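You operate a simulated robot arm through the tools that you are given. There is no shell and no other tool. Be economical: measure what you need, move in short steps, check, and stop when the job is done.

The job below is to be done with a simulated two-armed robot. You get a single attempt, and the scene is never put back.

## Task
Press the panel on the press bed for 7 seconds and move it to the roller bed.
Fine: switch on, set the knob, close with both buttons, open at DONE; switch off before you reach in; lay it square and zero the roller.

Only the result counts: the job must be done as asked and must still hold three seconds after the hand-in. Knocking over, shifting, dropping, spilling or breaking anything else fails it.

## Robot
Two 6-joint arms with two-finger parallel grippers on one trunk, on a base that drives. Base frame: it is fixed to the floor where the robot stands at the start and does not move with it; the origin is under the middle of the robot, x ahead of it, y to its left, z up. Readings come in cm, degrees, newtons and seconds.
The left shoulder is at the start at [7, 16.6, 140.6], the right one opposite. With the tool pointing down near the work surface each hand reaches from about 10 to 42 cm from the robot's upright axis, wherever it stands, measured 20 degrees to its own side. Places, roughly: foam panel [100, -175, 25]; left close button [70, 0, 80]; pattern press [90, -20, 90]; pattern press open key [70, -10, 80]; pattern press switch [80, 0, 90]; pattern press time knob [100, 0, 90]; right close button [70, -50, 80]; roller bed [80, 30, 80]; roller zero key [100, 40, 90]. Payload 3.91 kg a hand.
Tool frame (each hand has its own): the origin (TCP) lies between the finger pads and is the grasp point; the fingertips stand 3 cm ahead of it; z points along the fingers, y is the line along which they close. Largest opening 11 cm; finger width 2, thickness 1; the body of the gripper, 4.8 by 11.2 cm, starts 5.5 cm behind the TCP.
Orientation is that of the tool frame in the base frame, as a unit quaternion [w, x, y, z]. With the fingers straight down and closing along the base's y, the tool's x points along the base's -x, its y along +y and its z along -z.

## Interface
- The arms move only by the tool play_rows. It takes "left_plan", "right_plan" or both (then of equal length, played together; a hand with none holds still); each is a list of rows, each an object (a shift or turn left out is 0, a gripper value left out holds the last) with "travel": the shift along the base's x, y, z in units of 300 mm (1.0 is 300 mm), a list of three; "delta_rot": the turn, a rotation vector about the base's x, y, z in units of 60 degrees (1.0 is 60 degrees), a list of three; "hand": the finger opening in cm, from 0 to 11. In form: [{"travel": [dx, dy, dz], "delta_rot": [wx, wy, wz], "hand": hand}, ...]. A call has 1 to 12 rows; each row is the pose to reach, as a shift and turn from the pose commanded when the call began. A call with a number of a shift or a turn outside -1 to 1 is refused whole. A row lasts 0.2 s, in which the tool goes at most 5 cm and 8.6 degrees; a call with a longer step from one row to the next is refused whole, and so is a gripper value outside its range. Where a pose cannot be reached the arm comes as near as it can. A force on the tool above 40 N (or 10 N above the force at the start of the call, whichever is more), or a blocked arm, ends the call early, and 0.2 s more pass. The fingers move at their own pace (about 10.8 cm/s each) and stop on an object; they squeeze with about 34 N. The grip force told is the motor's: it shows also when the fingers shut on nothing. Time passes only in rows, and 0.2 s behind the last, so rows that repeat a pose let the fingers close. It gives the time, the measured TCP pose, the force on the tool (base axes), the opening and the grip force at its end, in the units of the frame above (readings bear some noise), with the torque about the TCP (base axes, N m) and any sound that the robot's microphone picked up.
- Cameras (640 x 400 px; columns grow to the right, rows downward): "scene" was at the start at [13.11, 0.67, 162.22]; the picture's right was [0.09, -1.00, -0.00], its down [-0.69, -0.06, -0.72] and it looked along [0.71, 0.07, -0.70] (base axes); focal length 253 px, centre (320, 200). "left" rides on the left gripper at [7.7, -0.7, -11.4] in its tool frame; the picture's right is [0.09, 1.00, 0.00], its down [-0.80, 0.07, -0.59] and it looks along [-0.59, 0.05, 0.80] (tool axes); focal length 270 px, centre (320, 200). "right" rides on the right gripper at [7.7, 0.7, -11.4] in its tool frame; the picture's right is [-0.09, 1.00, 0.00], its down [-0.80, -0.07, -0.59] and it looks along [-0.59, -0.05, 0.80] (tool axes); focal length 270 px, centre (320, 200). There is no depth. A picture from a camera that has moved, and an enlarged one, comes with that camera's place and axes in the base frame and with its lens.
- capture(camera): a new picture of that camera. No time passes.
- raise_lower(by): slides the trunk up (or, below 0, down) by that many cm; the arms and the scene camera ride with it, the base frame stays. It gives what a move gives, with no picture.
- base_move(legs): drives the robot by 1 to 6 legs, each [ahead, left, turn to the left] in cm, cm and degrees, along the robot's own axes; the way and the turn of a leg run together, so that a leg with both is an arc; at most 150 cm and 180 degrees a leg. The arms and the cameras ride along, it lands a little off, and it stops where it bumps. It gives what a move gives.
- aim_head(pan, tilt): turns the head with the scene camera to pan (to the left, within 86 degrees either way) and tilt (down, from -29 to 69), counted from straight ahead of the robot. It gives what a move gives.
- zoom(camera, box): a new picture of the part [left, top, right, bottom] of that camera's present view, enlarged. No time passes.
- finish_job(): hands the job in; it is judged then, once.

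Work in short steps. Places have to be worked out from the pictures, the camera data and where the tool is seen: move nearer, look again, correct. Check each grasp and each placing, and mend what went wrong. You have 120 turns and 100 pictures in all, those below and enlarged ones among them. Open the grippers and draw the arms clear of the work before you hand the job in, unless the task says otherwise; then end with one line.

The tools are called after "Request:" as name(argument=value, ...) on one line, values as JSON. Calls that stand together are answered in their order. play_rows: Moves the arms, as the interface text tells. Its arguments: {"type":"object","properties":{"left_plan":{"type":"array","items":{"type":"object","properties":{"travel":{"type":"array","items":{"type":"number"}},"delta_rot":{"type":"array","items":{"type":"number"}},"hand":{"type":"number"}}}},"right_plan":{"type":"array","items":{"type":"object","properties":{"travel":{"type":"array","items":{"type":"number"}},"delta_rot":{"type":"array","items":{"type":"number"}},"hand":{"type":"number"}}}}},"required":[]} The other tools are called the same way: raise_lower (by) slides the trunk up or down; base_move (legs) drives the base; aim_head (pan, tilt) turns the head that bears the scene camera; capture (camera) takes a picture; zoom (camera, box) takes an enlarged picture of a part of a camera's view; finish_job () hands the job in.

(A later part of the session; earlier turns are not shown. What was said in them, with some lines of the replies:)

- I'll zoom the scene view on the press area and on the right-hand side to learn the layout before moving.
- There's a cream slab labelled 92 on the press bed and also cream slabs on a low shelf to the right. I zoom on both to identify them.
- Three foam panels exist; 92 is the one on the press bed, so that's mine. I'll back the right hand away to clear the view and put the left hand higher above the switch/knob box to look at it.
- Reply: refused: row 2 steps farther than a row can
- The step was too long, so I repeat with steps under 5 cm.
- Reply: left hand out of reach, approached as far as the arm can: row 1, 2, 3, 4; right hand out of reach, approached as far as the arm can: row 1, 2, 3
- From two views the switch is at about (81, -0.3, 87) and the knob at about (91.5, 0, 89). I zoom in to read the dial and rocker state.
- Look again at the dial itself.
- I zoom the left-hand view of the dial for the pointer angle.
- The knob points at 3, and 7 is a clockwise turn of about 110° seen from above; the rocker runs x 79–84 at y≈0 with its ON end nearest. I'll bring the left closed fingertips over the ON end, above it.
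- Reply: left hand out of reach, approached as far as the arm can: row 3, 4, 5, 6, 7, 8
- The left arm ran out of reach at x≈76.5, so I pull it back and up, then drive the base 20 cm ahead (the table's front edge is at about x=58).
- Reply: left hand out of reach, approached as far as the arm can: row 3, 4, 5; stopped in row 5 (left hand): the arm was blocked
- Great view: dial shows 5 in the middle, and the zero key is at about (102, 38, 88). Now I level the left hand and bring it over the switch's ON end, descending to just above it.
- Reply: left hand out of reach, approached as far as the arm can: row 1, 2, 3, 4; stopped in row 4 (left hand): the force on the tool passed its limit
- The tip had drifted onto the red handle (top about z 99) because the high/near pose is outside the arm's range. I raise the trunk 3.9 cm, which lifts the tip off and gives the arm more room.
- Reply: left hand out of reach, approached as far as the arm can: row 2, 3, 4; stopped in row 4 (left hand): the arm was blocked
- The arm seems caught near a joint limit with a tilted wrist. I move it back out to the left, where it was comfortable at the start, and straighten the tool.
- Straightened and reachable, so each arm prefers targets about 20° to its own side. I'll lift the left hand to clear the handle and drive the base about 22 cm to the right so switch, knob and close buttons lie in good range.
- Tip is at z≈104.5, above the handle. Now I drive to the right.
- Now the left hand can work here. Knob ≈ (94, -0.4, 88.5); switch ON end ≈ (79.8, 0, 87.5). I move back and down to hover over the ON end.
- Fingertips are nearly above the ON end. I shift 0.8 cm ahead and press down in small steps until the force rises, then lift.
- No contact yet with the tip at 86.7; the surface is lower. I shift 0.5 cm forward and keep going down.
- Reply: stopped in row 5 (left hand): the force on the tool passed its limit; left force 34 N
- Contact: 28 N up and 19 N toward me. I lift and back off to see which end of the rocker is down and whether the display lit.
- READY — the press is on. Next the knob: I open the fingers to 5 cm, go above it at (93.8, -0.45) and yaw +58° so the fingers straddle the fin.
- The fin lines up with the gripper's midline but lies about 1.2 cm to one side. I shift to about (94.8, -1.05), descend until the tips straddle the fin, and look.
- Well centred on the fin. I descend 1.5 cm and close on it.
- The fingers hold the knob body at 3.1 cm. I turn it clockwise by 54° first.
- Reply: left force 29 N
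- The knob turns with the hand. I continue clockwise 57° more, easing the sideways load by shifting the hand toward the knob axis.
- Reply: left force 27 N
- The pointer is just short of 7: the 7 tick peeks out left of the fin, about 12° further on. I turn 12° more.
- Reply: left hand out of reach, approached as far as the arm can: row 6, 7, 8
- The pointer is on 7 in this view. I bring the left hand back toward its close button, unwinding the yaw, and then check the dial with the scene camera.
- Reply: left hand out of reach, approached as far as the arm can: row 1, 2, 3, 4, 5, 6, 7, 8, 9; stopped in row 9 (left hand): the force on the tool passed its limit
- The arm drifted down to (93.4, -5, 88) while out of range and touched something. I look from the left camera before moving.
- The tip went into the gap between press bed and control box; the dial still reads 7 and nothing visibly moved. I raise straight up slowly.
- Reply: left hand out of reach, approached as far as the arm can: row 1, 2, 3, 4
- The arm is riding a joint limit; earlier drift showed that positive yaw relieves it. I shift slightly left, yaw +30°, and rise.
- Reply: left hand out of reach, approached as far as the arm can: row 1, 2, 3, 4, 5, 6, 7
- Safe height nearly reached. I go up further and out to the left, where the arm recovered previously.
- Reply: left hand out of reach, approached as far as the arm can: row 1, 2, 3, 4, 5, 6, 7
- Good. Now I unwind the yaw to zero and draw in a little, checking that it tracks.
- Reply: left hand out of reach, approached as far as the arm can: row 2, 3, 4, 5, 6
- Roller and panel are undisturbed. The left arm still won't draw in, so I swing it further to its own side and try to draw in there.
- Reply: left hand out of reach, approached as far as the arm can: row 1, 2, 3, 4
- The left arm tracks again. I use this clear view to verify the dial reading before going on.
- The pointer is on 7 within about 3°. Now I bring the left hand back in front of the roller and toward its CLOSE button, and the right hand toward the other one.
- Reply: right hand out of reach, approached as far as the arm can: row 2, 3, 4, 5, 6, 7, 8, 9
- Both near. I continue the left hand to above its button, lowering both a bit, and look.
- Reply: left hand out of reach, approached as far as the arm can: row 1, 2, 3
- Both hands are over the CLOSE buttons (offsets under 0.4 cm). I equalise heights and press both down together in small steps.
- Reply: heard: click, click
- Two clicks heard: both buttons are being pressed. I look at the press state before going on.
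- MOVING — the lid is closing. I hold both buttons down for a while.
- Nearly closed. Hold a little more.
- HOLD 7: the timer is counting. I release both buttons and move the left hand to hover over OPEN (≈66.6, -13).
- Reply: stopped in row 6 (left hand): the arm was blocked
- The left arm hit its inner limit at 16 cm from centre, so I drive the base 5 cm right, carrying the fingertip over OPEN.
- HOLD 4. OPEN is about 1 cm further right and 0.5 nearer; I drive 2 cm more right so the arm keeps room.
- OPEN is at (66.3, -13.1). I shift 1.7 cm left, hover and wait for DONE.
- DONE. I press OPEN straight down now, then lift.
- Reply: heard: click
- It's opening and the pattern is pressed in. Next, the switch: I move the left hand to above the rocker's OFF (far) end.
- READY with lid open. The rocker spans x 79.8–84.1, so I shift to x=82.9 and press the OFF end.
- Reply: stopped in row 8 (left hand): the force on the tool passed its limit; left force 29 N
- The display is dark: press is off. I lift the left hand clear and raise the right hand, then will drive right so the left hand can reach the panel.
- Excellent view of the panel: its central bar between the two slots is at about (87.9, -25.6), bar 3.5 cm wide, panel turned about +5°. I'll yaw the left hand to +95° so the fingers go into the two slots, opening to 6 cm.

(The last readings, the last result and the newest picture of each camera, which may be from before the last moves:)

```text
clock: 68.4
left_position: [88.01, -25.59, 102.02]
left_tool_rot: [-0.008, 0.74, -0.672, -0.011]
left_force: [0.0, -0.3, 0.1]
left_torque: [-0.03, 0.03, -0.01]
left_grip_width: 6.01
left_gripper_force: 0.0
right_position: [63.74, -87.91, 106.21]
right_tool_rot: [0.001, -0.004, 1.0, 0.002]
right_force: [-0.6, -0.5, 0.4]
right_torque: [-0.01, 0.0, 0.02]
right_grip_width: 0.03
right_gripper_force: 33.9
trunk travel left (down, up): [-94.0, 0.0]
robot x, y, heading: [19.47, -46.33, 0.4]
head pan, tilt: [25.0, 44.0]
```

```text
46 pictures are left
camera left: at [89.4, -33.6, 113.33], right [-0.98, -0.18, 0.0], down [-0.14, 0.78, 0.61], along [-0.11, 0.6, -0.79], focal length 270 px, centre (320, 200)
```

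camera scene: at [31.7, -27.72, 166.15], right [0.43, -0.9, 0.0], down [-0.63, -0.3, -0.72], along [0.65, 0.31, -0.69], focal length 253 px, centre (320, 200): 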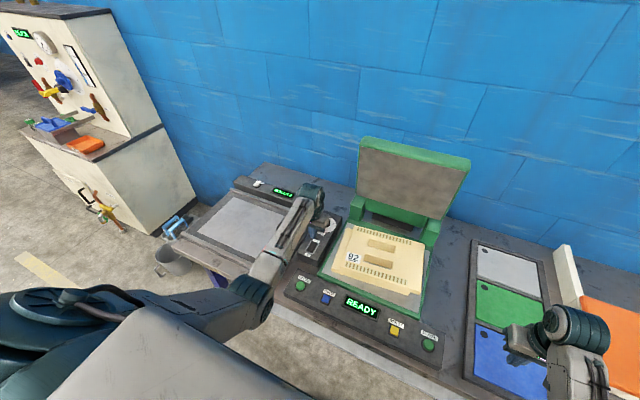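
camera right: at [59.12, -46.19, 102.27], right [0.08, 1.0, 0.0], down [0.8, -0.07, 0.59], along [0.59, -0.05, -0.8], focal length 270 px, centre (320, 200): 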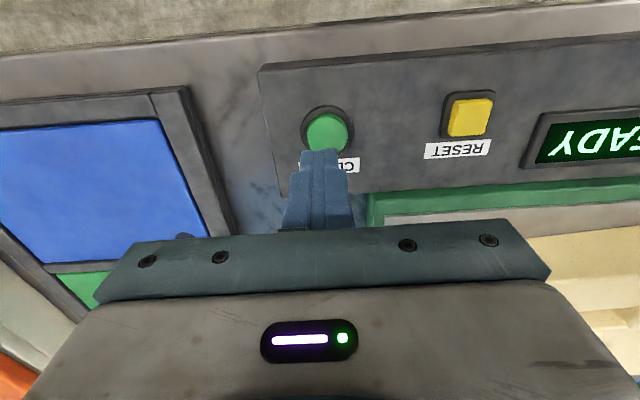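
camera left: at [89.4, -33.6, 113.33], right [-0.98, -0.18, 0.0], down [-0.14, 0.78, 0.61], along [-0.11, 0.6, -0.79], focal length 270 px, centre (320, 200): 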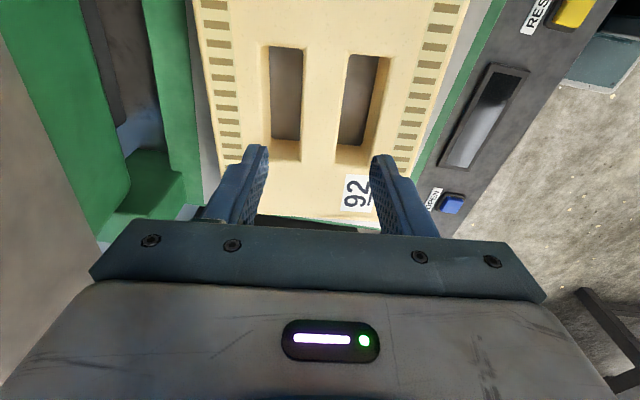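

Alignment is very good: the bar is centred between the fingers. I descend until the tips are near the panel top and look again.

Request:
play_rows(left_plan=[{"travel": [0, 0, -0.12], "hand": 6}, {"travel": [0, 0, -0.24], "hand": 6}, {"travel": [0, 0, -0.34], "hand": 6}, {"travel": [0, 0, -0.38], "hand": 6}, {"travel": [0, 0, -0.38], "hand": 6}])

Request:
capture(camera="left")

```text
clock: 69.6
left_position: [88.02, -25.72, 90.59]
left_tool_rot: [-0.008, 0.74, -0.673, -0.01]
left_force: [0.2, -1.0, -0.3]
left_torque: [-0.01, -0.01, 0.03]
left_grip_width: 5.99
left_gripper_force: 0.1
right_position: [63.73, -87.84, 106.21]
right_tool_rot: [0.0, -0.004, 1.0, 0.002]
right_force: [-1.1, -0.1, 0.3]
right_torque: [-0.04, 0.01, 0.0]
right_grip_width: 0.0
right_gripper_force: 34.1
trunk travel left (down, up): [-94.0, 0.0]
robot x, y, heading: [19.55, -46.26, 0.3]
head pan, tilt: [25.0, 44.0]
```

```text
45 pictures are left
camera left: at [89.43, -33.57, 101.86], right [-0.98, -0.18, 0.0], down [-0.14, 0.78, 0.61], along [-0.11, 0.6, -0.79], focal length 270 px, centre (320, 200)
```

left: 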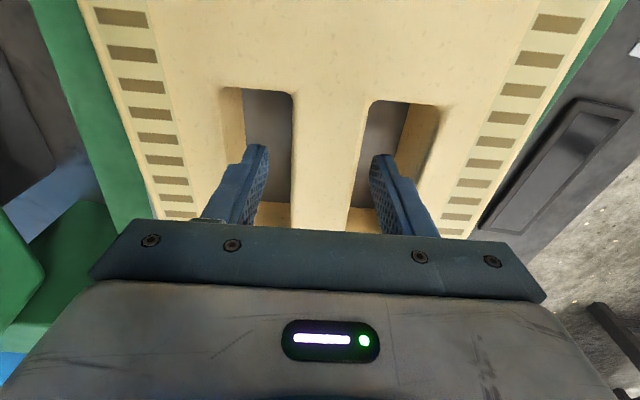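

The fingers are over/into the slots with the bar centred. I go 2.2 cm deeper in small steps and close.

Request:
play_rows(left_plan=[{"travel": [-0.005, 0, -0.025], "hand": 6}, {"travel": [-0.008, 0, -0.05], "hand": 6}, {"travel": [-0.008, 0, -0.073], "hand": 6}, {"travel": [-0.008, 0, -0.073], "hand": 3}, {"travel": [-0.008, 0, -0.073], "hand": 0}, {"travel": [-0.008, 0, -0.073], "hand": 0}, {"travel": [-0.008, 0, -0.073], "hand": 0}])

```text
clock: 71.2
left_position: [87.64, -25.66, 88.47]
left_tool_rot: [-0.008, 0.74, -0.672, -0.01]
left_force: [-0.2, -0.3, 0.0]
left_torque: [-0.01, -0.16, 0.04]
left_grip_width: 3.57
left_gripper_force: 33.8
right_position: [63.8, -87.72, 106.2]
right_tool_rot: [0.0, -0.004, 1.0, 0.002]
right_force: [0.8, -0.9, 1.0]
right_torque: [-0.01, 0.0, -0.01]
right_grip_width: 0.02
right_gripper_force: 34.1
trunk travel left (down, up): [-94.0, 0.0]
robot x, y, heading: [19.69, -46.09, 0.1]
head pan, tilt: [25.0, 44.0]
```

Gripped the bar (3.57 cm). I lift slowly by 6 cm and check.

Request:
play_rows(left_plan=[{"travel": [0, 0, 0.03], "hand": 0}, {"travel": [0, 0, 0.08], "hand": 0}, {"travel": [0, 0, 0.14], "hand": 0}, {"travel": [0, 0, 0.2], "hand": 0}, {"travel": [0, 0, 0.2], "hand": 0}])

Request:
capture(camera="left")

Request:
capture(camera="scene")

```text
clock: 72.4
left_position: [87.52, -25.56, 94.58]
left_tool_rot: [-0.007, 0.739, -0.673, -0.01]
left_force: [-0.7, -0.6, -1.6]
left_torque: [0.0, 0.0, 0.01]
left_grip_width: 3.53
left_gripper_force: 34.1
right_position: [63.82, -87.76, 106.15]
right_tool_rot: [0.0, -0.005, 1.0, 0.002]
right_force: [1.5, -0.8, 0.4]
right_torque: [0.02, 0.0, -0.03]
right_grip_width: 0.01
right_gripper_force: 33.6
trunk travel left (down, up): [-94.0, 0.0]
robot x, y, heading: [19.57, -46.08, 0.3]
head pan, tilt: [25.0, 44.0]
```

```text
44 pictures are left
camera left: at [89.06, -33.49, 105.82], right [-0.98, -0.18, 0.0], down [-0.14, 0.78, 0.61], along [-0.11, 0.6, -0.79], focal length 270 px, centre (320, 200)
```

left: 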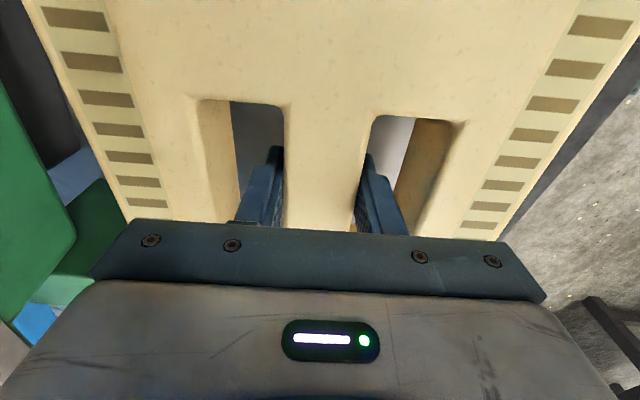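

```text
43 pictures are left
camera scene: at [31.88, -42.79, 166.14], right [0.43, -0.9, 0.0], down [-0.63, -0.3, -0.72], along [0.65, 0.31, -0.69], focal length 253 px, centre (320, 200)
```

scene: 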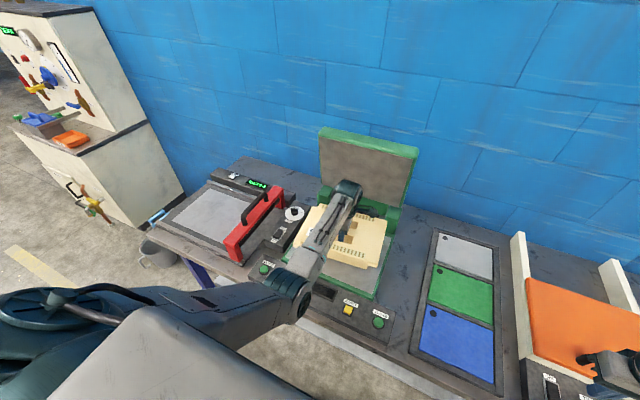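

Panel is held level. I raise to about z=106 so it clears the roller handle (top ≈ 99), and square the yaw by −5.4°.

Request:
play_rows(left_plan=[{"travel": [0, 0, 0.1], "hand": 0}, {"travel": [0, 0, 0.2], "hand": 0}, {"travel": [0, 0, 0.3], "hand": 0}, {"travel": [0, 0, 0.37], "delta_rot": [0, 0, -0.03], "hand": 0}, {"travel": [0, 0, 0.39], "delta_rot": [0, 0, -0.06], "hand": 0}, {"travel": [0, 0, 0.39], "delta_rot": [0, 0, -0.09], "hand": 0}, {"travel": [0, 0, 0.39], "delta_rot": [0, 0, -0.09], "hand": 0}])

```text
clock: 74.0
left_position: [87.71, -25.6, 106.21]
left_tool_rot: [0.007, -0.707, 0.708, 0.011]
left_force: [-0.1, -0.8, -2.5]
left_torque: [-0.03, 0.01, -0.04]
left_grip_width: 3.55
left_gripper_force: 33.7
right_position: [63.83, -87.78, 106.12]
right_tool_rot: [0.0, -0.004, 1.0, 0.002]
right_force: [-0.3, 0.2, 0.6]
right_torque: [0.05, -0.01, -0.04]
right_grip_width: 0.0
right_gripper_force: 33.8
trunk travel left (down, up): [-94.0, 0.0]
robot x, y, heading: [19.4, -46.27, 0.4]
head pan, tilt: [25.0, 44.0]
```

Good. Drive left 30 cm, then look at the clearance and roller bed.

Request:
base_move(legs=[[0, 30, 0]])

Request:
aim_head(pan=15, tilt=44)

Request:
capture(camera="scene")

```text
clock: 76.1
left_position: [87.7, 4.54, 106.11]
left_tool_rot: [0.008, -0.705, 0.71, 0.01]
left_force: [-0.4, 0.1, -1.7]
left_torque: [0.03, -0.03, 0.01]
left_grip_width: 3.54
left_gripper_force: 33.9
right_position: [63.55, -57.5, 106.19]
right_tool_rot: [0.0, -0.001, 1.0, 0.003]
right_force: [-0.4, 0.0, 0.1]
right_torque: [0.01, 0.03, 0.06]
right_grip_width: 0.02
right_gripper_force: 33.7
trunk travel left (down, up): [-94.0, 0.0]
robot x, y, heading: [19.23, -15.4, -0.3]
head pan, tilt: [25.0, 44.0]
```

```text
clock: 76.8
left_position: [87.64, 4.68, 106.25]
left_tool_rot: [0.008, -0.704, 0.71, 0.009]
left_force: [-0.5, -0.5, -1.7]
left_torque: [-0.01, 0.03, -0.01]
left_grip_width: 3.58
left_gripper_force: 33.8
right_position: [63.4, -57.33, 106.16]
right_tool_rot: [0.0, 0.0, 1.0, 0.001]
right_force: [-0.3, 0.2, -0.7]
right_torque: [-0.03, -0.02, 0.01]
right_grip_width: 0.04
right_gripper_force: 34.1
trunk travel left (down, up): [-94.0, 0.0]
robot x, y, heading: [19.35, -15.77, 0.2]
head pan, tilt: [15.0, 44.0]
```

```text
42 pictures are left
camera scene: at [32.26, -13.52, 166.14], right [0.26, -0.97, 0.0], down [-0.67, -0.18, -0.72], along [0.69, 0.19, -0.69], focal length 253 px, centre (320, 200)
```

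scene: 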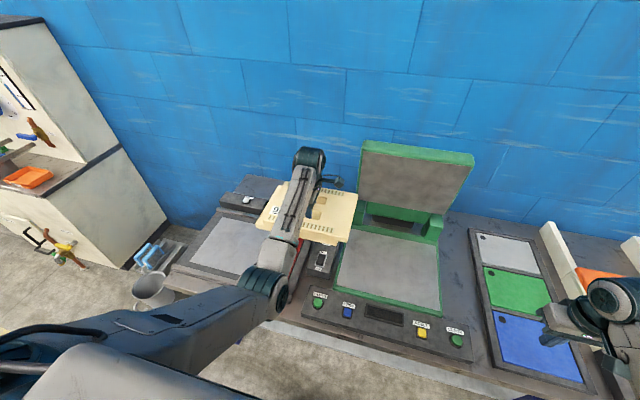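

Clearance is fine. Drive the remaining 25 cm left and view the roller bed.

Request:
base_move(legs=[[0, 25, 0]])

Request:
capture(camera="scene")

Request:
capture(camera="left")

```text
clock: 78.7
left_position: [87.59, 30.03, 106.28]
left_tool_rot: [0.008, -0.706, 0.708, 0.01]
left_force: [0.3, -1.1, -1.1]
left_torque: [0.0, 0.0, 0.04]
left_grip_width: 3.56
left_gripper_force: 33.4
right_position: [63.54, -32.04, 106.07]
right_tool_rot: [0.0, -0.001, 1.0, 0.002]
right_force: [0.1, -0.2, 0.2]
right_torque: [0.01, 0.02, -0.02]
right_grip_width: 0.0
right_gripper_force: 34.1
trunk travel left (down, up): [-94.0, 0.0]
robot x, y, heading: [19.29, 9.8, 0.3]
head pan, tilt: [15.0, 44.0]
```

```text
41 pictures are left
camera scene: at [32.21, 11.62, 166.15], right [0.26, -0.97, 0.0], down [-0.67, -0.18, -0.72], along [0.69, 0.19, -0.69], focal length 253 px, centre (320, 200)
```

scene: 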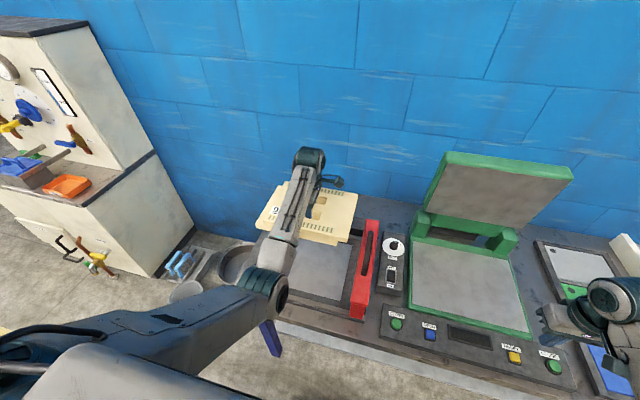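

```text
40 pictures are left
camera left: at [88.28, 22.03, 117.46], right [-1.0, -0.08, 0.0], down [-0.07, 0.79, 0.62], along [-0.05, 0.61, -0.79], focal length 270 px, centre (320, 200)
```

left: 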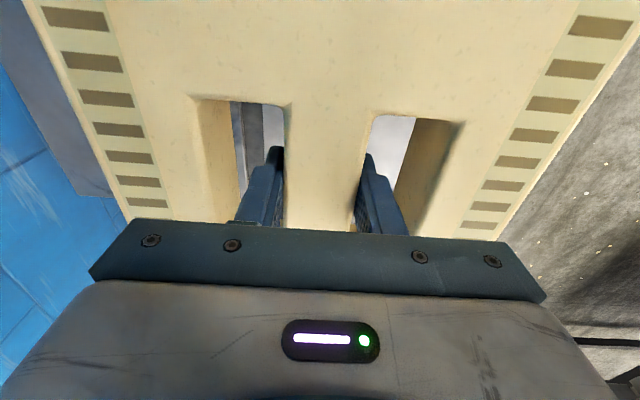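

The roller plate spans about x 69–92, y 15–48, so its centre is (80.7, 31.7); the panel (≈30×20 cm) is centred on my grip. I lower to z≈98 here, then move in over the centre.

Request:
play_rows(left_plan=[{"travel": [0, 0.055, -0.05], "hand": 0}, {"travel": [0, 0.055, -0.15], "hand": 0}, {"travel": [-0.05, 0.055, -0.24], "hand": 0}, {"travel": [-0.14, 0.055, -0.28], "hand": 0}, {"travel": [-0.23, 0.055, -0.32], "hand": 0}, {"travel": [-0.23, 0.055, -0.36], "hand": 0}, {"travel": [-0.23, 0.055, -0.36], "hand": 0}])

Request:
capture(camera="scene")

Request:
capture(camera="left")

```text
clock: 80.3
left_position: [80.82, 32.0, 95.33]
left_tool_rot: [0.008, -0.705, 0.709, 0.01]
left_force: [0.3, -0.1, -1.6]
left_torque: [-0.05, 0.0, 0.02]
left_grip_width: 3.58
left_gripper_force: 34.5
right_position: [63.55, -31.89, 106.23]
right_tool_rot: [-0.001, -0.002, 1.0, 0.001]
right_force: [-0.1, 0.5, 0.2]
right_torque: [-0.01, -0.04, -0.04]
right_grip_width: 0.0
right_gripper_force: 34.3
trunk travel left (down, up): [-94.0, 0.0]
robot x, y, heading: [19.12, 9.62, 0.1]
head pan, tilt: [15.0, 44.0]
```

```text
39 pictures are left
camera scene: at [32.24, 12.02, 166.14], right [0.26, -0.97, 0.0], down [-0.67, -0.18, -0.72], along [0.69, 0.19, -0.7], focal length 253 px, centre (320, 200)
```

scene: 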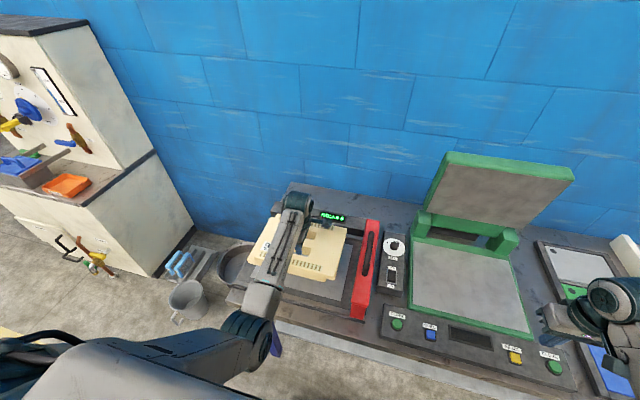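

```text
38 pictures are left
camera left: at [81.41, 24.03, 106.57], right [-1.0, -0.08, 0.0], down [-0.06, 0.79, 0.61], along [-0.05, 0.61, -0.79], focal length 270 px, centre (320, 200)
```

left: 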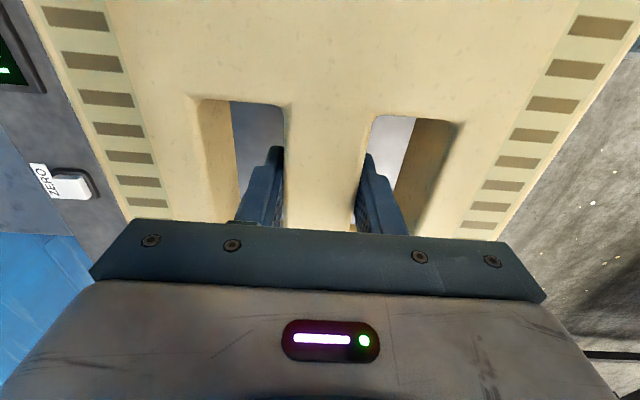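

I zoom the scene view to compare the panel with the plate edges before lowering.

Request:
zoom(camera="scene", box=[210, 180, 400, 330])

```text
2.67 times, centred on (305, 255) of scene
camera zoom: at [32.24, 12.02, 166.14], right [0.26, -0.97, 0.0], down [-0.67, -0.18, -0.72], along [0.69, 0.19, -0.7], focal length 674 px, centre (360, 53)
```

zoom: 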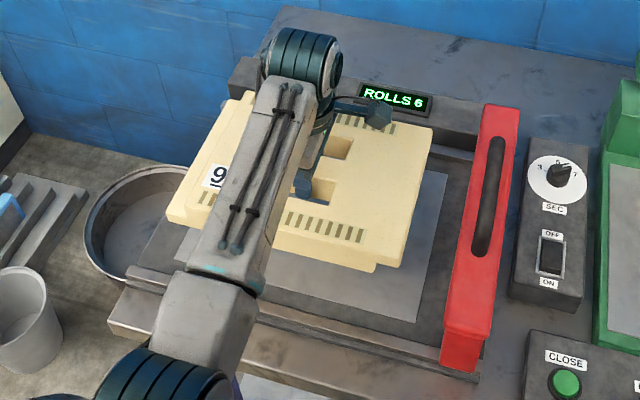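

Panel is centred over the plate and parallel to it. I lower to near contact.

Request:
play_rows(left_plan=[{"travel": [-0.003, -0.007, -0.07], "hand": 0}, {"travel": [-0.003, -0.007, -0.14], "hand": 0}, {"travel": [-0.003, -0.007, -0.19], "hand": 0}, {"travel": [-0.003, -0.007, -0.22], "hand": 0}, {"travel": [-0.003, -0.007, -0.22], "hand": 0}])

Request:
zoom(camera="scene", box=[210, 180, 400, 330])

```text
clock: 81.5
left_position: [80.6, 31.78, 88.8]
left_tool_rot: [0.008, -0.705, 0.709, 0.01]
left_force: [0.0, 0.6, -1.5]
left_torque: [-0.04, -0.01, 0.02]
left_grip_width: 3.59
left_gripper_force: 34.5
right_position: [63.48, -31.73, 106.35]
right_tool_rot: [0.001, 0.0, 1.0, 0.001]
right_force: [0.8, -1.2, -0.4]
right_torque: [0.01, 0.03, -0.01]
right_grip_width: 0.0
right_gripper_force: 33.6
trunk travel left (down, up): [-94.0, 0.0]
robot x, y, heading: [19.53, 9.99, 0.1]
head pan, tilt: [15.0, 44.0]
```

```text
2.67 times, centred on (305, 255) of scene
camera zoom: at [32.21, 11.98, 166.14], right [0.26, -0.97, 0.0], down [-0.67, -0.18, -0.72], along [0.69, 0.19, -0.69], focal length 674 px, centre (360, 53)
```

zoom: 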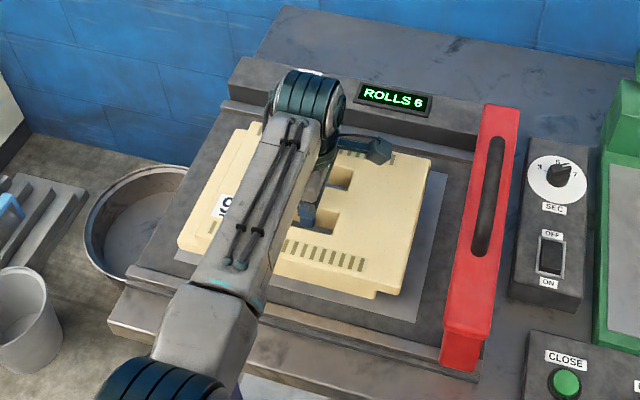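

Slightly back and left of centre; I shift by about −0.6 cm in both and lower to contact in fine steps.

Request:
play_rows(left_plan=[{"travel": [-0.02, -0.02, -0.01], "hand": 0}, {"travel": [-0.02, -0.02, -0.02], "hand": 0}, {"travel": [-0.02, -0.02, -0.03], "hand": 0}, {"travel": [-0.02, -0.02, -0.04], "hand": 0}, {"travel": [-0.02, -0.02, -0.045], "hand": 0}, {"travel": [-0.02, -0.02, -0.045], "hand": 0}])

```text
clock: 82.9
left_position: [80.02, 31.12, 87.46]
left_tool_rot: [0.008, -0.705, 0.709, 0.01]
left_force: [-0.4, 0.1, -0.9]
left_torque: [0.01, 0.01, 0.01]
left_grip_width: 3.58
left_gripper_force: 34.1
right_position: [63.46, -31.79, 106.22]
right_tool_rot: [-0.001, -0.002, 1.0, 0.0]
right_force: [1.2, 0.6, 0.3]
right_torque: [-0.03, 0.01, 0.0]
right_grip_width: 0.02
right_gripper_force: 33.9
trunk travel left (down, up): [-94.0, 0.0]
robot x, y, heading: [19.15, 9.92, 0.2]
head pan, tilt: [15.0, 44.0]
```

No contact yet (about 1 N hanging weight). I keep lowering in small steps.

Request:
play_rows(left_plan=[{"travel": [0, 0, -0.01], "hand": 0}, {"travel": [0, 0, -0.02], "hand": 0}, {"travel": [0, 0, -0.03], "hand": 0}, {"travel": [0, 0, -0.03], "hand": 0}])

```text
clock: 83.9
left_position: [79.98, 31.16, 86.62]
left_tool_rot: [0.008, -0.706, 0.708, 0.009]
left_force: [0.3, 0.0, -1.3]
left_torque: [-0.01, 0.0, -0.01]
left_grip_width: 3.55
left_gripper_force: 34.2
right_position: [63.51, -31.79, 106.22]
right_tool_rot: [-0.001, -0.002, 1.0, 0.001]
right_force: [-0.8, 1.1, -0.5]
right_torque: [0.05, 0.0, 0.01]
right_grip_width: 0.03
right_gripper_force: 33.9
trunk travel left (down, up): [-94.0, 0.0]
robot x, y, heading: [19.39, 9.85, 0.2]
head pan, tilt: [15.0, 44.0]
```

Still free. Continue down.

Request:
play_rows(left_plan=[{"travel": [0, 0, -0.01], "hand": 0}, {"travel": [0, 0, -0.02], "hand": 0}, {"travel": [0, 0, -0.03], "hand": 0}, {"travel": [0, 0, -0.04], "hand": 0}, {"travel": [0, 0, -0.04], "hand": 0}])

Request:
zoom(camera="scene", box=[210, 180, 400, 330])

```text
clock: 85.1
left_position: [79.94, 31.15, 85.3]
left_tool_rot: [0.007, -0.705, 0.709, 0.01]
left_force: [-0.4, -0.1, -1.8]
left_torque: [-0.01, 0.01, -0.01]
left_grip_width: 3.56
left_gripper_force: 34.3
right_position: [63.51, -31.88, 106.1]
right_tool_rot: [-0.001, -0.002, 1.0, 0.0]
right_force: [-0.7, 0.4, -0.5]
right_torque: [0.01, -0.03, 0.02]
right_grip_width: 0.02
right_gripper_force: 34.2
trunk travel left (down, up): [-94.0, 0.0]
robot x, y, heading: [19.28, 9.97, 0.2]
head pan, tilt: [15.0, 44.0]
```

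```text
2.67 times, centred on (305, 255) of scene
camera zoom: at [32.2, 11.98, 166.14], right [0.26, -0.97, 0.0], down [-0.67, -0.18, -0.72], along [0.69, 0.19, -0.69], focal length 674 px, centre (360, 53)
```

zoom: 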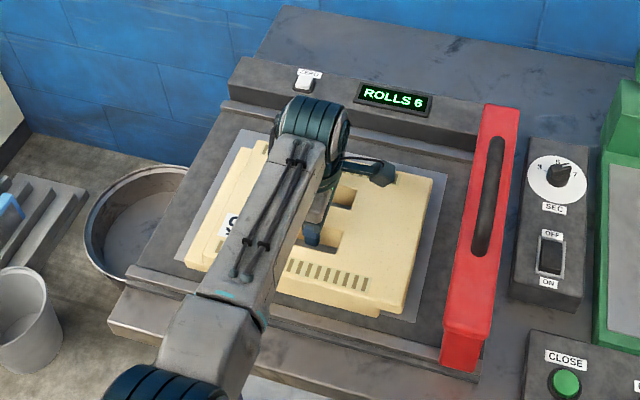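

The plate is lower than I took it (z≈81), which puts its centre at about (82.4, 32.4). I raise 1 cm, shift +2.4 in x and +1.2 in y, and look.

Request:
play_rows(left_plan=[{"travel": [0, 0, 0.03], "hand": 0}, {"travel": [0.04, 0.02, 0.03], "hand": 0}, {"travel": [0.08, 0.04, 0.03], "hand": 0}, {"travel": [0.08, 0.04, 0.0], "hand": 0}, {"travel": [0.08, 0.04, -0.015], "hand": 0}, {"travel": [0.08, 0.04, -0.015], "hand": 0}])

Request:
zoom(camera="scene", box=[210, 180, 400, 330])

```text
clock: 86.5
left_position: [82.52, 32.37, 85.2]
left_tool_rot: [0.009, -0.705, 0.709, 0.007]
left_force: [2.9, 2.3, 16.6]
left_torque: [-0.18, 0.4, -0.02]
left_grip_width: 3.54
left_gripper_force: 34.0
right_position: [63.33, -31.76, 106.3]
right_tool_rot: [0.0, -0.002, 1.0, 0.001]
right_force: [-0.2, -0.4, -0.8]
right_torque: [0.0, -0.03, 0.02]
right_grip_width: 0.0
right_gripper_force: 34.6
trunk travel left (down, up): [-94.0, 0.0]
robot x, y, heading: [19.52, 9.84, 0.3]
head pan, tilt: [15.0, 44.0]
```

```text
2.67 times, centred on (305, 255) of scene
camera zoom: at [31.92, 11.91, 166.2], right [0.26, -0.97, 0.0], down [-0.67, -0.18, -0.72], along [0.7, 0.19, -0.69], focal length 674 px, centre (360, 53)
```

zoom: 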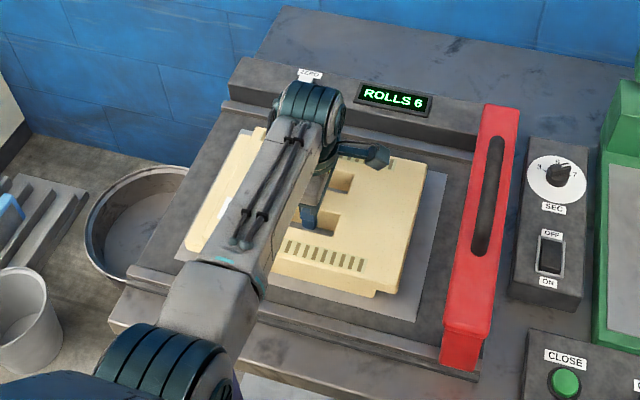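

Contact (16.6 N): the panel is on the plate, squarely inside its edges. I ease off slightly and open the fingers to 5.5 cm within the slots, then rise.

Request:
play_rows(left_plan=[{"travel": [0, 0, 0.006], "hand": 0}, {"travel": [0, 0, 0.006], "hand": 4}, {"travel": [0, 0, 0.006], "hand": 5.5}, {"travel": [0, 0, 0.006], "hand": 5.5}, {"travel": [0, 0, 0.006], "hand": 5.5}])

Request:
play_rows(left_plan=[{"travel": [0, 0, 0.05], "hand": 5.5}, {"travel": [0, 0, 0.12], "hand": 5.5}, {"travel": [0, 0, 0.2], "hand": 5.5}, {"travel": [0, 0, 0.3], "hand": 5.5}, {"travel": [0, 0, 0.4], "hand": 5.5}, {"travel": [0, 0, 0.4], "hand": 5.5}])

Request:
capture(camera="left")

Request:
zoom(camera="scene", box=[210, 180, 400, 330])

```text
clock: 87.7
left_position: [82.47, 32.25, 85.1]
left_tool_rot: [0.007, -0.705, 0.709, 0.009]
left_force: [-0.7, 0.0, -1.0]
left_torque: [0.03, 0.0, 0.0]
left_grip_width: 5.51
left_gripper_force: 0.0
right_position: [63.51, -31.85, 106.11]
right_tool_rot: [-0.001, -0.002, 1.0, 0.001]
right_force: [-0.2, 0.2, 0.4]
right_torque: [0.01, 0.01, 0.05]
right_grip_width: 0.01
right_gripper_force: 34.3
trunk travel left (down, up): [-94.0, 0.0]
robot x, y, heading: [19.08, 10.04, 0.2]
head pan, tilt: [15.0, 44.0]
```

```text
clock: 89.1
left_position: [82.37, 32.32, 97.18]
left_tool_rot: [0.008, -0.705, 0.709, 0.01]
left_force: [-0.8, -0.8, -0.2]
left_torque: [-0.01, 0.0, -0.01]
left_grip_width: 5.52
left_gripper_force: 0.0
right_position: [63.45, -31.83, 106.22]
right_tool_rot: [0.001, -0.001, 1.0, 0.0]
right_force: [0.1, 0.8, -0.2]
right_torque: [0.01, -0.02, 0.0]
right_grip_width: 0.0
right_gripper_force: 33.9
trunk travel left (down, up): [-94.0, 0.0]
robot x, y, heading: [19.44, 9.69, 0.3]
head pan, tilt: [15.0, 44.0]
```

```text
33 pictures are left
camera left: at [83.01, 24.35, 108.45], right [-1.0, -0.08, 0.0], down [-0.06, 0.79, 0.61], along [-0.05, 0.61, -0.79], focal length 270 px, centre (320, 200)
```

left: 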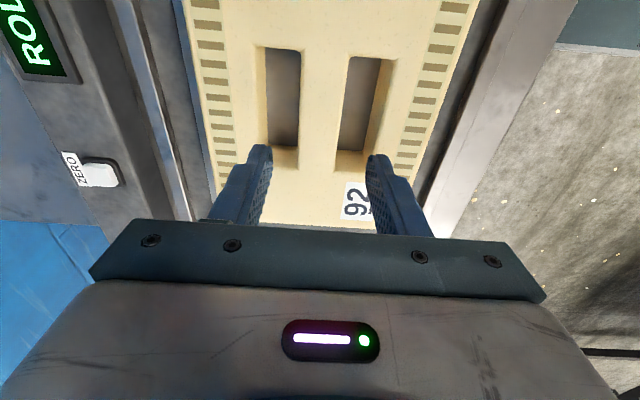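

```text
2.67 times, centred on (305, 255) of scene
camera zoom: at [32.19, 11.98, 166.14], right [0.26, -0.97, 0.0], down [-0.67, -0.18, -0.72], along [0.69, 0.19, -0.69], focal length 674 px, centre (360, 53)
```

zoom: 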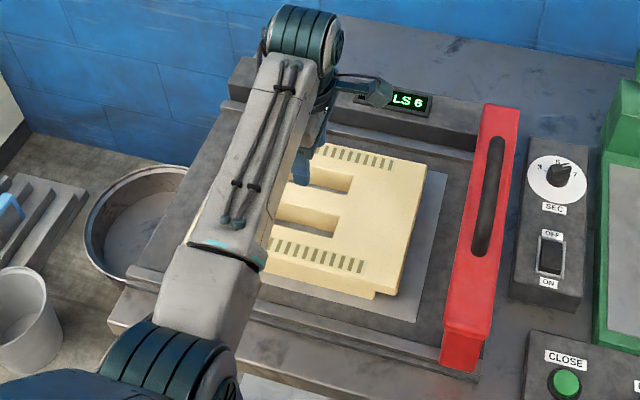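

The panel lies square on the plate. The zero key is at about (103, 40.5, 86), so I close the fingers, drive 5 cm ahead for reach, and move over it.

Request:
base_move(legs=[[5, 0, 0]])

Request:
play_rows(left_plan=[{"travel": [0.1, 0.06, 0], "hand": 0}, {"travel": [0.22, 0.12, 0], "hand": 0}, {"travel": [0.34, 0.18, 0], "hand": 0}, {"travel": [0.45, 0.25, 0], "hand": 0}, {"travel": [0.5, 0.273, 0], "hand": 0}, {"travel": [0.5, 0.273, 0], "hand": 0}])

Request:
capture(camera="left")

```text
clock: 90.0
left_position: [86.49, 32.19, 97.59]
left_tool_rot: [0.01, -0.705, 0.709, 0.007]
left_force: [-1.3, -1.2, 0.8]
left_torque: [-0.07, -0.08, 0.0]
left_grip_width: 5.52
left_gripper_force: 0.1
right_position: [67.32, -31.8, 106.55]
right_tool_rot: [0.005, -0.001, 1.0, 0.001]
right_force: [-0.3, -0.5, 0.9]
right_torque: [0.01, -0.05, 0.02]
right_grip_width: 0.0
right_gripper_force: 33.6
trunk travel left (down, up): [-94.0, 0.0]
robot x, y, heading: [24.68, 9.89, 0.2]
head pan, tilt: [15.0, 44.0]
```

```text
clock: 91.4
left_position: [102.19, 40.49, 97.2]
left_tool_rot: [0.007, -0.704, 0.71, 0.009]
left_force: [-0.2, -0.4, 0.6]
left_torque: [0.0, -0.02, 0.03]
left_grip_width: 0.03
left_gripper_force: 33.7
right_position: [68.31, -31.86, 106.23]
right_tool_rot: [0.0, -0.001, 1.0, 0.001]
right_force: [-0.2, -0.3, 0.7]
right_torque: [0.04, 0.0, -0.03]
right_grip_width: 0.0
right_gripper_force: 34.0
trunk travel left (down, up): [-94.0, 0.0]
robot x, y, heading: [24.23, 10.28, 0.2]
head pan, tilt: [15.0, 44.0]
```

```text
31 pictures are left
camera left: at [102.87, 32.49, 108.48], right [-1.0, -0.08, 0.0], down [-0.06, 0.79, 0.61], along [-0.05, 0.61, -0.79], focal length 270 px, centre (320, 200)
```

left: 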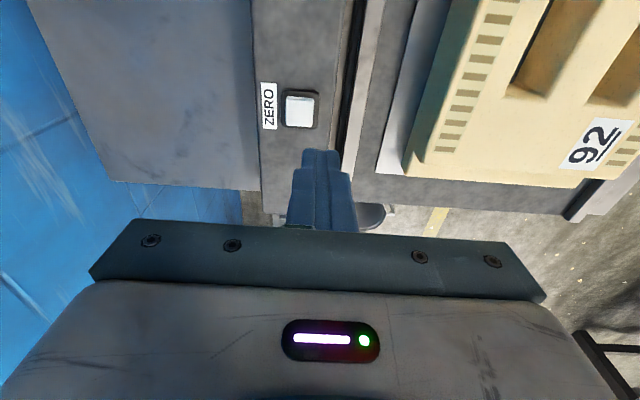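

The key is at about (103.8, 40.6). I shift 1.5 cm ahead and descend to just above it.

Request:
play_rows(left_plan=[{"travel": [0.05, 0.004, 0], "hand": 0}, {"travel": [0.05, 0.004, -0.12], "hand": 0}, {"travel": [0.05, 0.004, -0.22], "hand": 0}, {"travel": [0.05, 0.004, -0.22], "hand": 0}])

Request:
zoom(camera="left", box=[240, 40, 400, 220])

```text
clock: 92.4
left_position: [101.66, 40.03, 94.89]
left_tool_rot: [0.008, -0.705, 0.709, 0.01]
left_force: [-0.2, -0.3, -0.2]
left_torque: [0.0, 0.0, 0.0]
left_grip_width: 0.0
left_gripper_force: 33.9
left hand out of reach, approached as far as the arm can: row 1, 2, 3, 4
right_position: [68.28, -31.83, 106.1]
right_tool_rot: [0.0, -0.001, 1.0, 0.001]
right_force: [-0.2, 0.0, 0.1]
right_torque: [0.0, -0.02, -0.01]
right_grip_width: 0.0
right_gripper_force: 33.8
trunk travel left (down, up): [-94.0, 0.0]
robot x, y, heading: [24.08, 9.89, 0.3]
head pan, tilt: [15.0, 44.0]
```

```text
2.22 times, centred on (320, 130) of left
camera zoom: at [102.29, 32.07, 106.04], right [-1.0, -0.08, 0.0], down [-0.06, 0.79, 0.61], along [-0.05, 0.61, -0.79], focal length 601 px, centre (320, 356)
```

zoom: 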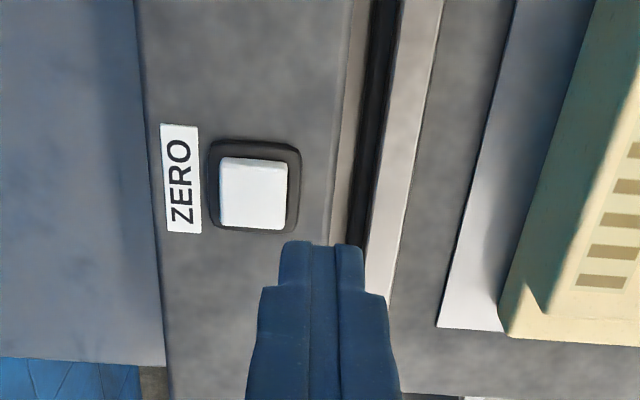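

Key is about 2 cm further, and the arm is stretched to its limit from this trunk height. I raise the left hand, then lower the trunk 12 cm so the arm reaches further out.

Request:
play_rows(left_plan=[{"travel": [0.02, 0.01, 0.12], "hand": 0}, {"travel": [0.03, 0.015, 0.25], "hand": 0}, {"travel": [0.03, 0.015, 0.37], "hand": 0}, {"travel": [0.03, 0.015, 0.37], "hand": 0}], right_plan=[{"travel": [0.05, 0, 0.03]}, {"travel": [0.1, 0, 0.06]}, {"travel": [0.1, 0, 0.08]}, {"travel": [0.1, 0, 0.08]}])

```text
clock: 93.4
left_position: [102.53, 40.74, 105.57]
left_tool_rot: [0.008, -0.704, 0.71, 0.009]
left_force: [-0.6, -0.2, 0.0]
left_torque: [0.01, 0.01, 0.03]
left_grip_width: 0.0
left_gripper_force: 33.8
right_position: [71.08, -32.33, 108.11]
right_tool_rot: [0.002, -0.001, 1.0, 0.002]
right_force: [-0.3, -0.3, 0.1]
right_torque: [0.01, 0.0, -0.02]
right_grip_width: 0.0
right_gripper_force: 34.4
right hand out of reach, approached as far as the arm can: row 2, 3, 4
trunk travel left (down, up): [-94.0, 0.0]
robot x, y, heading: [24.34, 9.91, 0.3]
head pan, tilt: [15.0, 44.0]
```

Now lower the trunk 12 cm: left tip ends near z 90.5 (key at 86), right tip near 93 over the empty press area.

Request:
raise_lower(by=-12)

Request:
play_rows(left_plan=[{"travel": [0.02, 0, 0], "hand": 0}, {"travel": [0.043, 0, 0], "hand": 0}, {"travel": [0.043, 0, 0], "hand": 0}])

Request:
zoom(camera="left", box=[240, 40, 400, 220])

```text
clock: 94.9
left_position: [102.55, 40.77, 93.66]
left_tool_rot: [0.008, -0.704, 0.71, 0.01]
left_force: [-0.2, 0.0, -0.1]
left_torque: [0.01, -0.02, 0.0]
left_grip_width: 0.02
left_gripper_force: 33.9
right_position: [70.91, -32.37, 96.13]
right_tool_rot: [0.003, 0.0, 1.0, 0.003]
right_force: [0.1, 0.2, -0.5]
right_torque: [0.0, 0.01, -0.01]
right_grip_width: 0.01
right_gripper_force: 34.2
trunk travel left (down, up): [-82.0, 12.0]
robot x, y, heading: [24.63, 10.09, -0.1]
head pan, tilt: [15.0, 44.0]
```

```text
clock: 95.7
left_position: [103.73, 40.84, 93.69]
left_tool_rot: [0.007, -0.704, 0.71, 0.01]
left_force: [0.4, 0.4, 0.5]
left_torque: [-0.02, 0.01, 0.01]
left_grip_width: 0.0
left_gripper_force: 34.0
right_position: [70.92, -32.34, 96.12]
right_tool_rot: [0.003, -0.001, 1.0, 0.003]
right_force: [0.1, -0.3, 0.1]
right_torque: [-0.01, -0.01, 0.04]
right_grip_width: 0.0
right_gripper_force: 34.4
trunk travel left (down, up): [-82.0, 12.0]
robot x, y, heading: [24.06, 9.84, 0.1]
head pan, tilt: [15.0, 44.0]
```

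```text
2.22 times, centred on (320, 130) of left
camera zoom: at [104.45, 32.79, 104.95], right [-1.0, -0.08, 0.0], down [-0.06, 0.79, 0.61], along [-0.05, 0.61, -0.79], focal length 601 px, centre (320, 356)
```

zoom: 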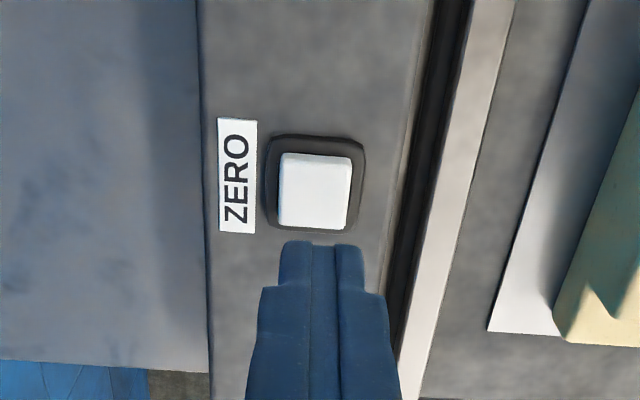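

The fingertip is right above the key. I press down in steps and then lift.

Request:
play_rows(left_plan=[{"travel": [0.007, 0, -0.08], "hand": 0}, {"travel": [0.007, 0, -0.12], "hand": 0}, {"travel": [0.007, 0, -0.145], "hand": 0}, {"travel": [0.007, 0, -0.16], "hand": 0}, {"travel": [0.007, 0, -0.175], "hand": 0}, {"travel": [0.007, 0, -0.19], "hand": 0}, {"travel": [0.007, 0, -0.2], "hand": 0}, {"travel": [0.007, 0, -0.21], "hand": 0}])

```text
clock: 97.5
left_position: [103.33, 40.76, 87.86]
left_tool_rot: [0.009, -0.704, 0.71, 0.008]
left_force: [7.7, 0.8, 12.4]
left_torque: [-0.09, -0.21, 0.06]
left_grip_width: 0.01
left_gripper_force: 34.3
left hand out of reach, approached as far as the arm can: row 5, 6, 7, 8
right_position: [70.92, -32.27, 96.15]
right_tool_rot: [0.003, -0.001, 1.0, 0.003]
right_force: [0.5, 0.5, -1.2]
right_torque: [-0.03, -0.01, 0.03]
right_grip_width: 0.0
right_gripper_force: 33.9
trunk travel left (down, up): [-82.0, 12.0]
robot x, y, heading: [24.11, 9.94, 0.1]
head pan, tilt: [15.0, 44.0]
heard: click
```

A click was heard. I lift the hand and check the counter.

Request:
play_rows(left_plan=[{"travel": [0, 0, 0.1], "hand": 0}, {"travel": [0, 0, 0.22], "hand": 0}, {"travel": [0, 0, 0.3], "hand": 0}, {"travel": [0, 0, 0.3], "hand": 0}])

Request:
capture(camera="scene")

```text
clock: 98.5
left_position: [103.2, 40.65, 96.55]
left_tool_rot: [0.007, -0.705, 0.71, 0.01]
left_force: [-0.6, 0.8, 0.5]
left_torque: [-0.01, 0.04, 0.03]
left_grip_width: 0.0
left_gripper_force: 33.6
right_position: [71.08, -32.38, 96.08]
right_tool_rot: [0.001, -0.001, 1.0, 0.002]
right_force: [-0.2, -0.2, 0.9]
right_torque: [-0.01, 0.03, 0.04]
right_grip_width: 0.0
right_gripper_force: 34.3
trunk travel left (down, up): [-82.0, 12.0]
robot x, y, heading: [24.41, 9.89, 0.1]
head pan, tilt: [15.0, 44.0]
```

```text
28 pictures are left
camera scene: at [37.11, 11.99, 154.14], right [0.26, -0.97, 0.0], down [-0.67, -0.18, -0.72], along [0.69, 0.19, -0.7], focal length 253 px, centre (320, 200)
```

scene: 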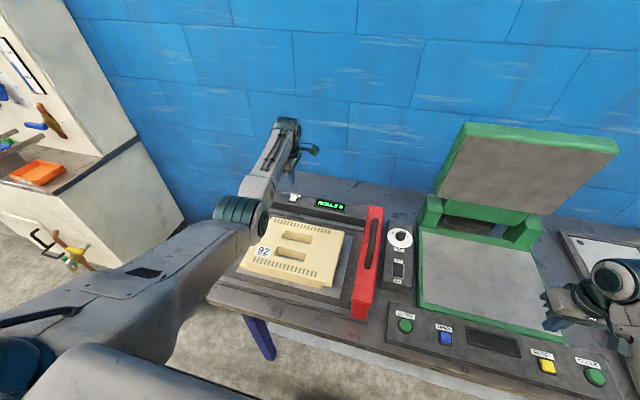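

Request:
zoom(camera="scene", box=[220, 185, 400, 325])

Request:
zoom(camera="scene", box=[310, 193, 350, 217])

```text
2.86 times, centred on (310, 255) of scene
camera zoom: at [37.11, 11.99, 154.14], right [0.26, -0.97, 0.0], down [-0.67, -0.18, -0.72], along [0.69, 0.19, -0.7], focal length 722 px, centre (349, 43)
```

zoom: 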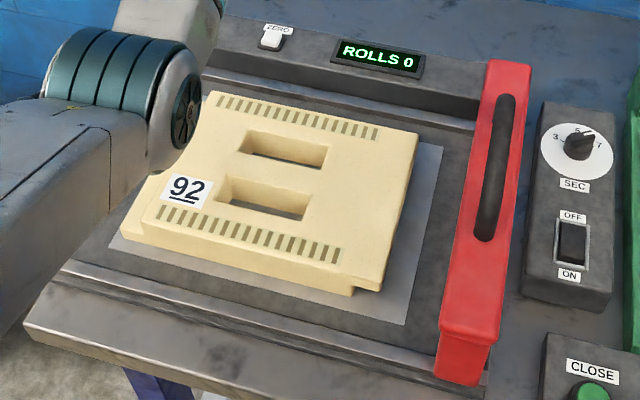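

```text
16.00 times, centred on (330, 205) of scene
camera zoom: at [37.11, 11.99, 154.14], right [0.26, -0.97, 0.0], down [-0.67, -0.18, -0.72], along [0.69, 0.19, -0.7], focal length 4042 px, centre (160, 120)
```

zoom: 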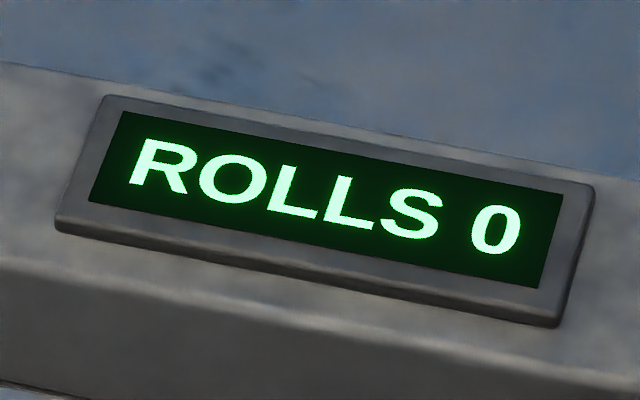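

ROLLS 0, panel 92 pressed and square on the plate, press off. I raise the trunk, drive back clear of the table, and open the grippers.

Request:
raise_lower(by=12)

Request:
base_move(legs=[[-40, 0, 0]])

Request:
play_rows(left_plan=[{"hand": 8}, {"hand": 8}, {"hand": 8}], right_plan=[{"hand": 8}, {"hand": 8}, {"hand": 8}])

Request:
capture(camera="scene")

```text
clock: 100.0
left_position: [103.21, 40.7, 108.55]
left_tool_rot: [0.008, -0.705, 0.709, 0.01]
left_force: [0.0, -0.4, -0.7]
left_torque: [0.02, 0.01, 0.01]
left_grip_width: 0.0
left_gripper_force: 34.2
right_position: [71.04, -32.31, 108.08]
right_tool_rot: [0.002, 0.0, 1.0, 0.003]
right_force: [0.6, 1.5, -0.8]
right_torque: [-0.01, 0.01, 0.01]
right_grip_width: 0.0
right_gripper_force: 33.7
trunk travel left (down, up): [-94.0, 0.0]
robot x, y, heading: [24.03, 9.94, -0.0]
head pan, tilt: [15.0, 44.0]
```

```text
clock: 102.5
left_position: [63.7, 40.61, 108.42]
left_tool_rot: [0.006, -0.705, 0.709, 0.01]
left_force: [0.1, -0.3, 0.5]
left_torque: [0.01, 0.03, -0.01]
left_grip_width: 0.01
left_gripper_force: 34.4
right_position: [31.41, -32.35, 107.99]
right_tool_rot: [0.0, -0.001, 1.0, 0.003]
right_force: [-0.2, -0.9, -0.1]
right_torque: [0.03, 0.0, 0.02]
right_grip_width: 0.0
right_gripper_force: 34.0
trunk travel left (down, up): [-94.0, 0.0]
robot x, y, heading: [-15.28, 9.74, 0.4]
head pan, tilt: [15.0, 44.0]
```

```text
clock: 103.3
left_position: [63.45, 40.59, 108.6]
left_tool_rot: [0.008, -0.704, 0.71, 0.009]
left_force: [0.1, -0.1, -0.2]
left_torque: [-0.02, -0.05, -0.01]
left_grip_width: 7.98
left_gripper_force: 0.0
right_position: [31.18, -32.44, 108.1]
right_tool_rot: [0.003, -0.002, 1.0, 0.003]
right_force: [0.0, 1.1, -0.5]
right_torque: [-0.04, -0.02, 0.01]
right_grip_width: 7.99
right_gripper_force: 0.0
trunk travel left (down, up): [-94.0, 0.0]
robot x, y, heading: [-15.38, 9.68, 0.1]
head pan, tilt: [15.0, 44.0]
```

```text
25 pictures are left
camera scene: at [-2.76, 11.91, 166.15], right [0.26, -0.97, 0.0], down [-0.67, -0.18, -0.72], along [0.69, 0.19, -0.69], focal length 253 px, centre (320, 200)
```

scene: 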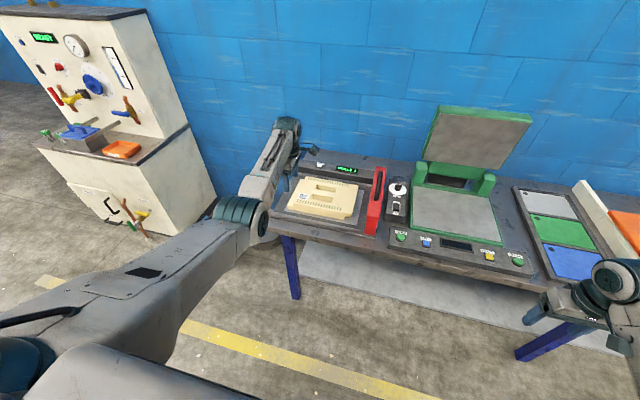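

The hands are open and clear, and everything stands as intended. One last check of the counter before I hand in.

Request:
zoom(camera="scene", box=[275, 155, 415, 245])

```text
4.44 times, centred on (345, 200) of scene
camera zoom: at [-2.76, 11.91, 166.15], right [0.26, -0.97, 0.0], down [-0.67, -0.18, -0.72], along [0.69, 0.19, -0.69], focal length 1123 px, centre (209, 200)
```

zoom: 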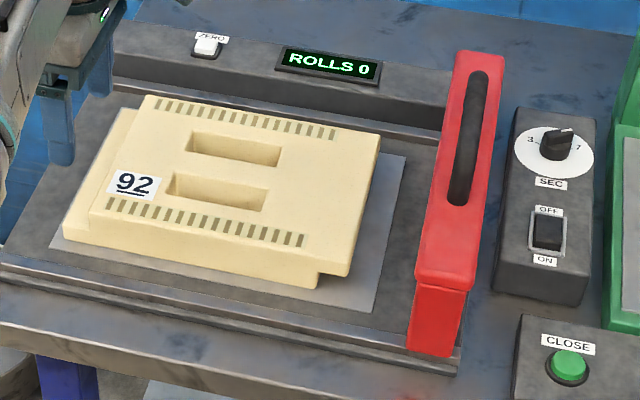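

The counter shows ROLLS 0, the panel is square, and the press is off and open. Handing in.

Request:
finish_job()

```text
The job is handed in.
```

Panel 92 was pressed with the knob set to 7 seconds and now lies square on the roller bed; the roller reads ROLLS 0, and the press is open and switched off.
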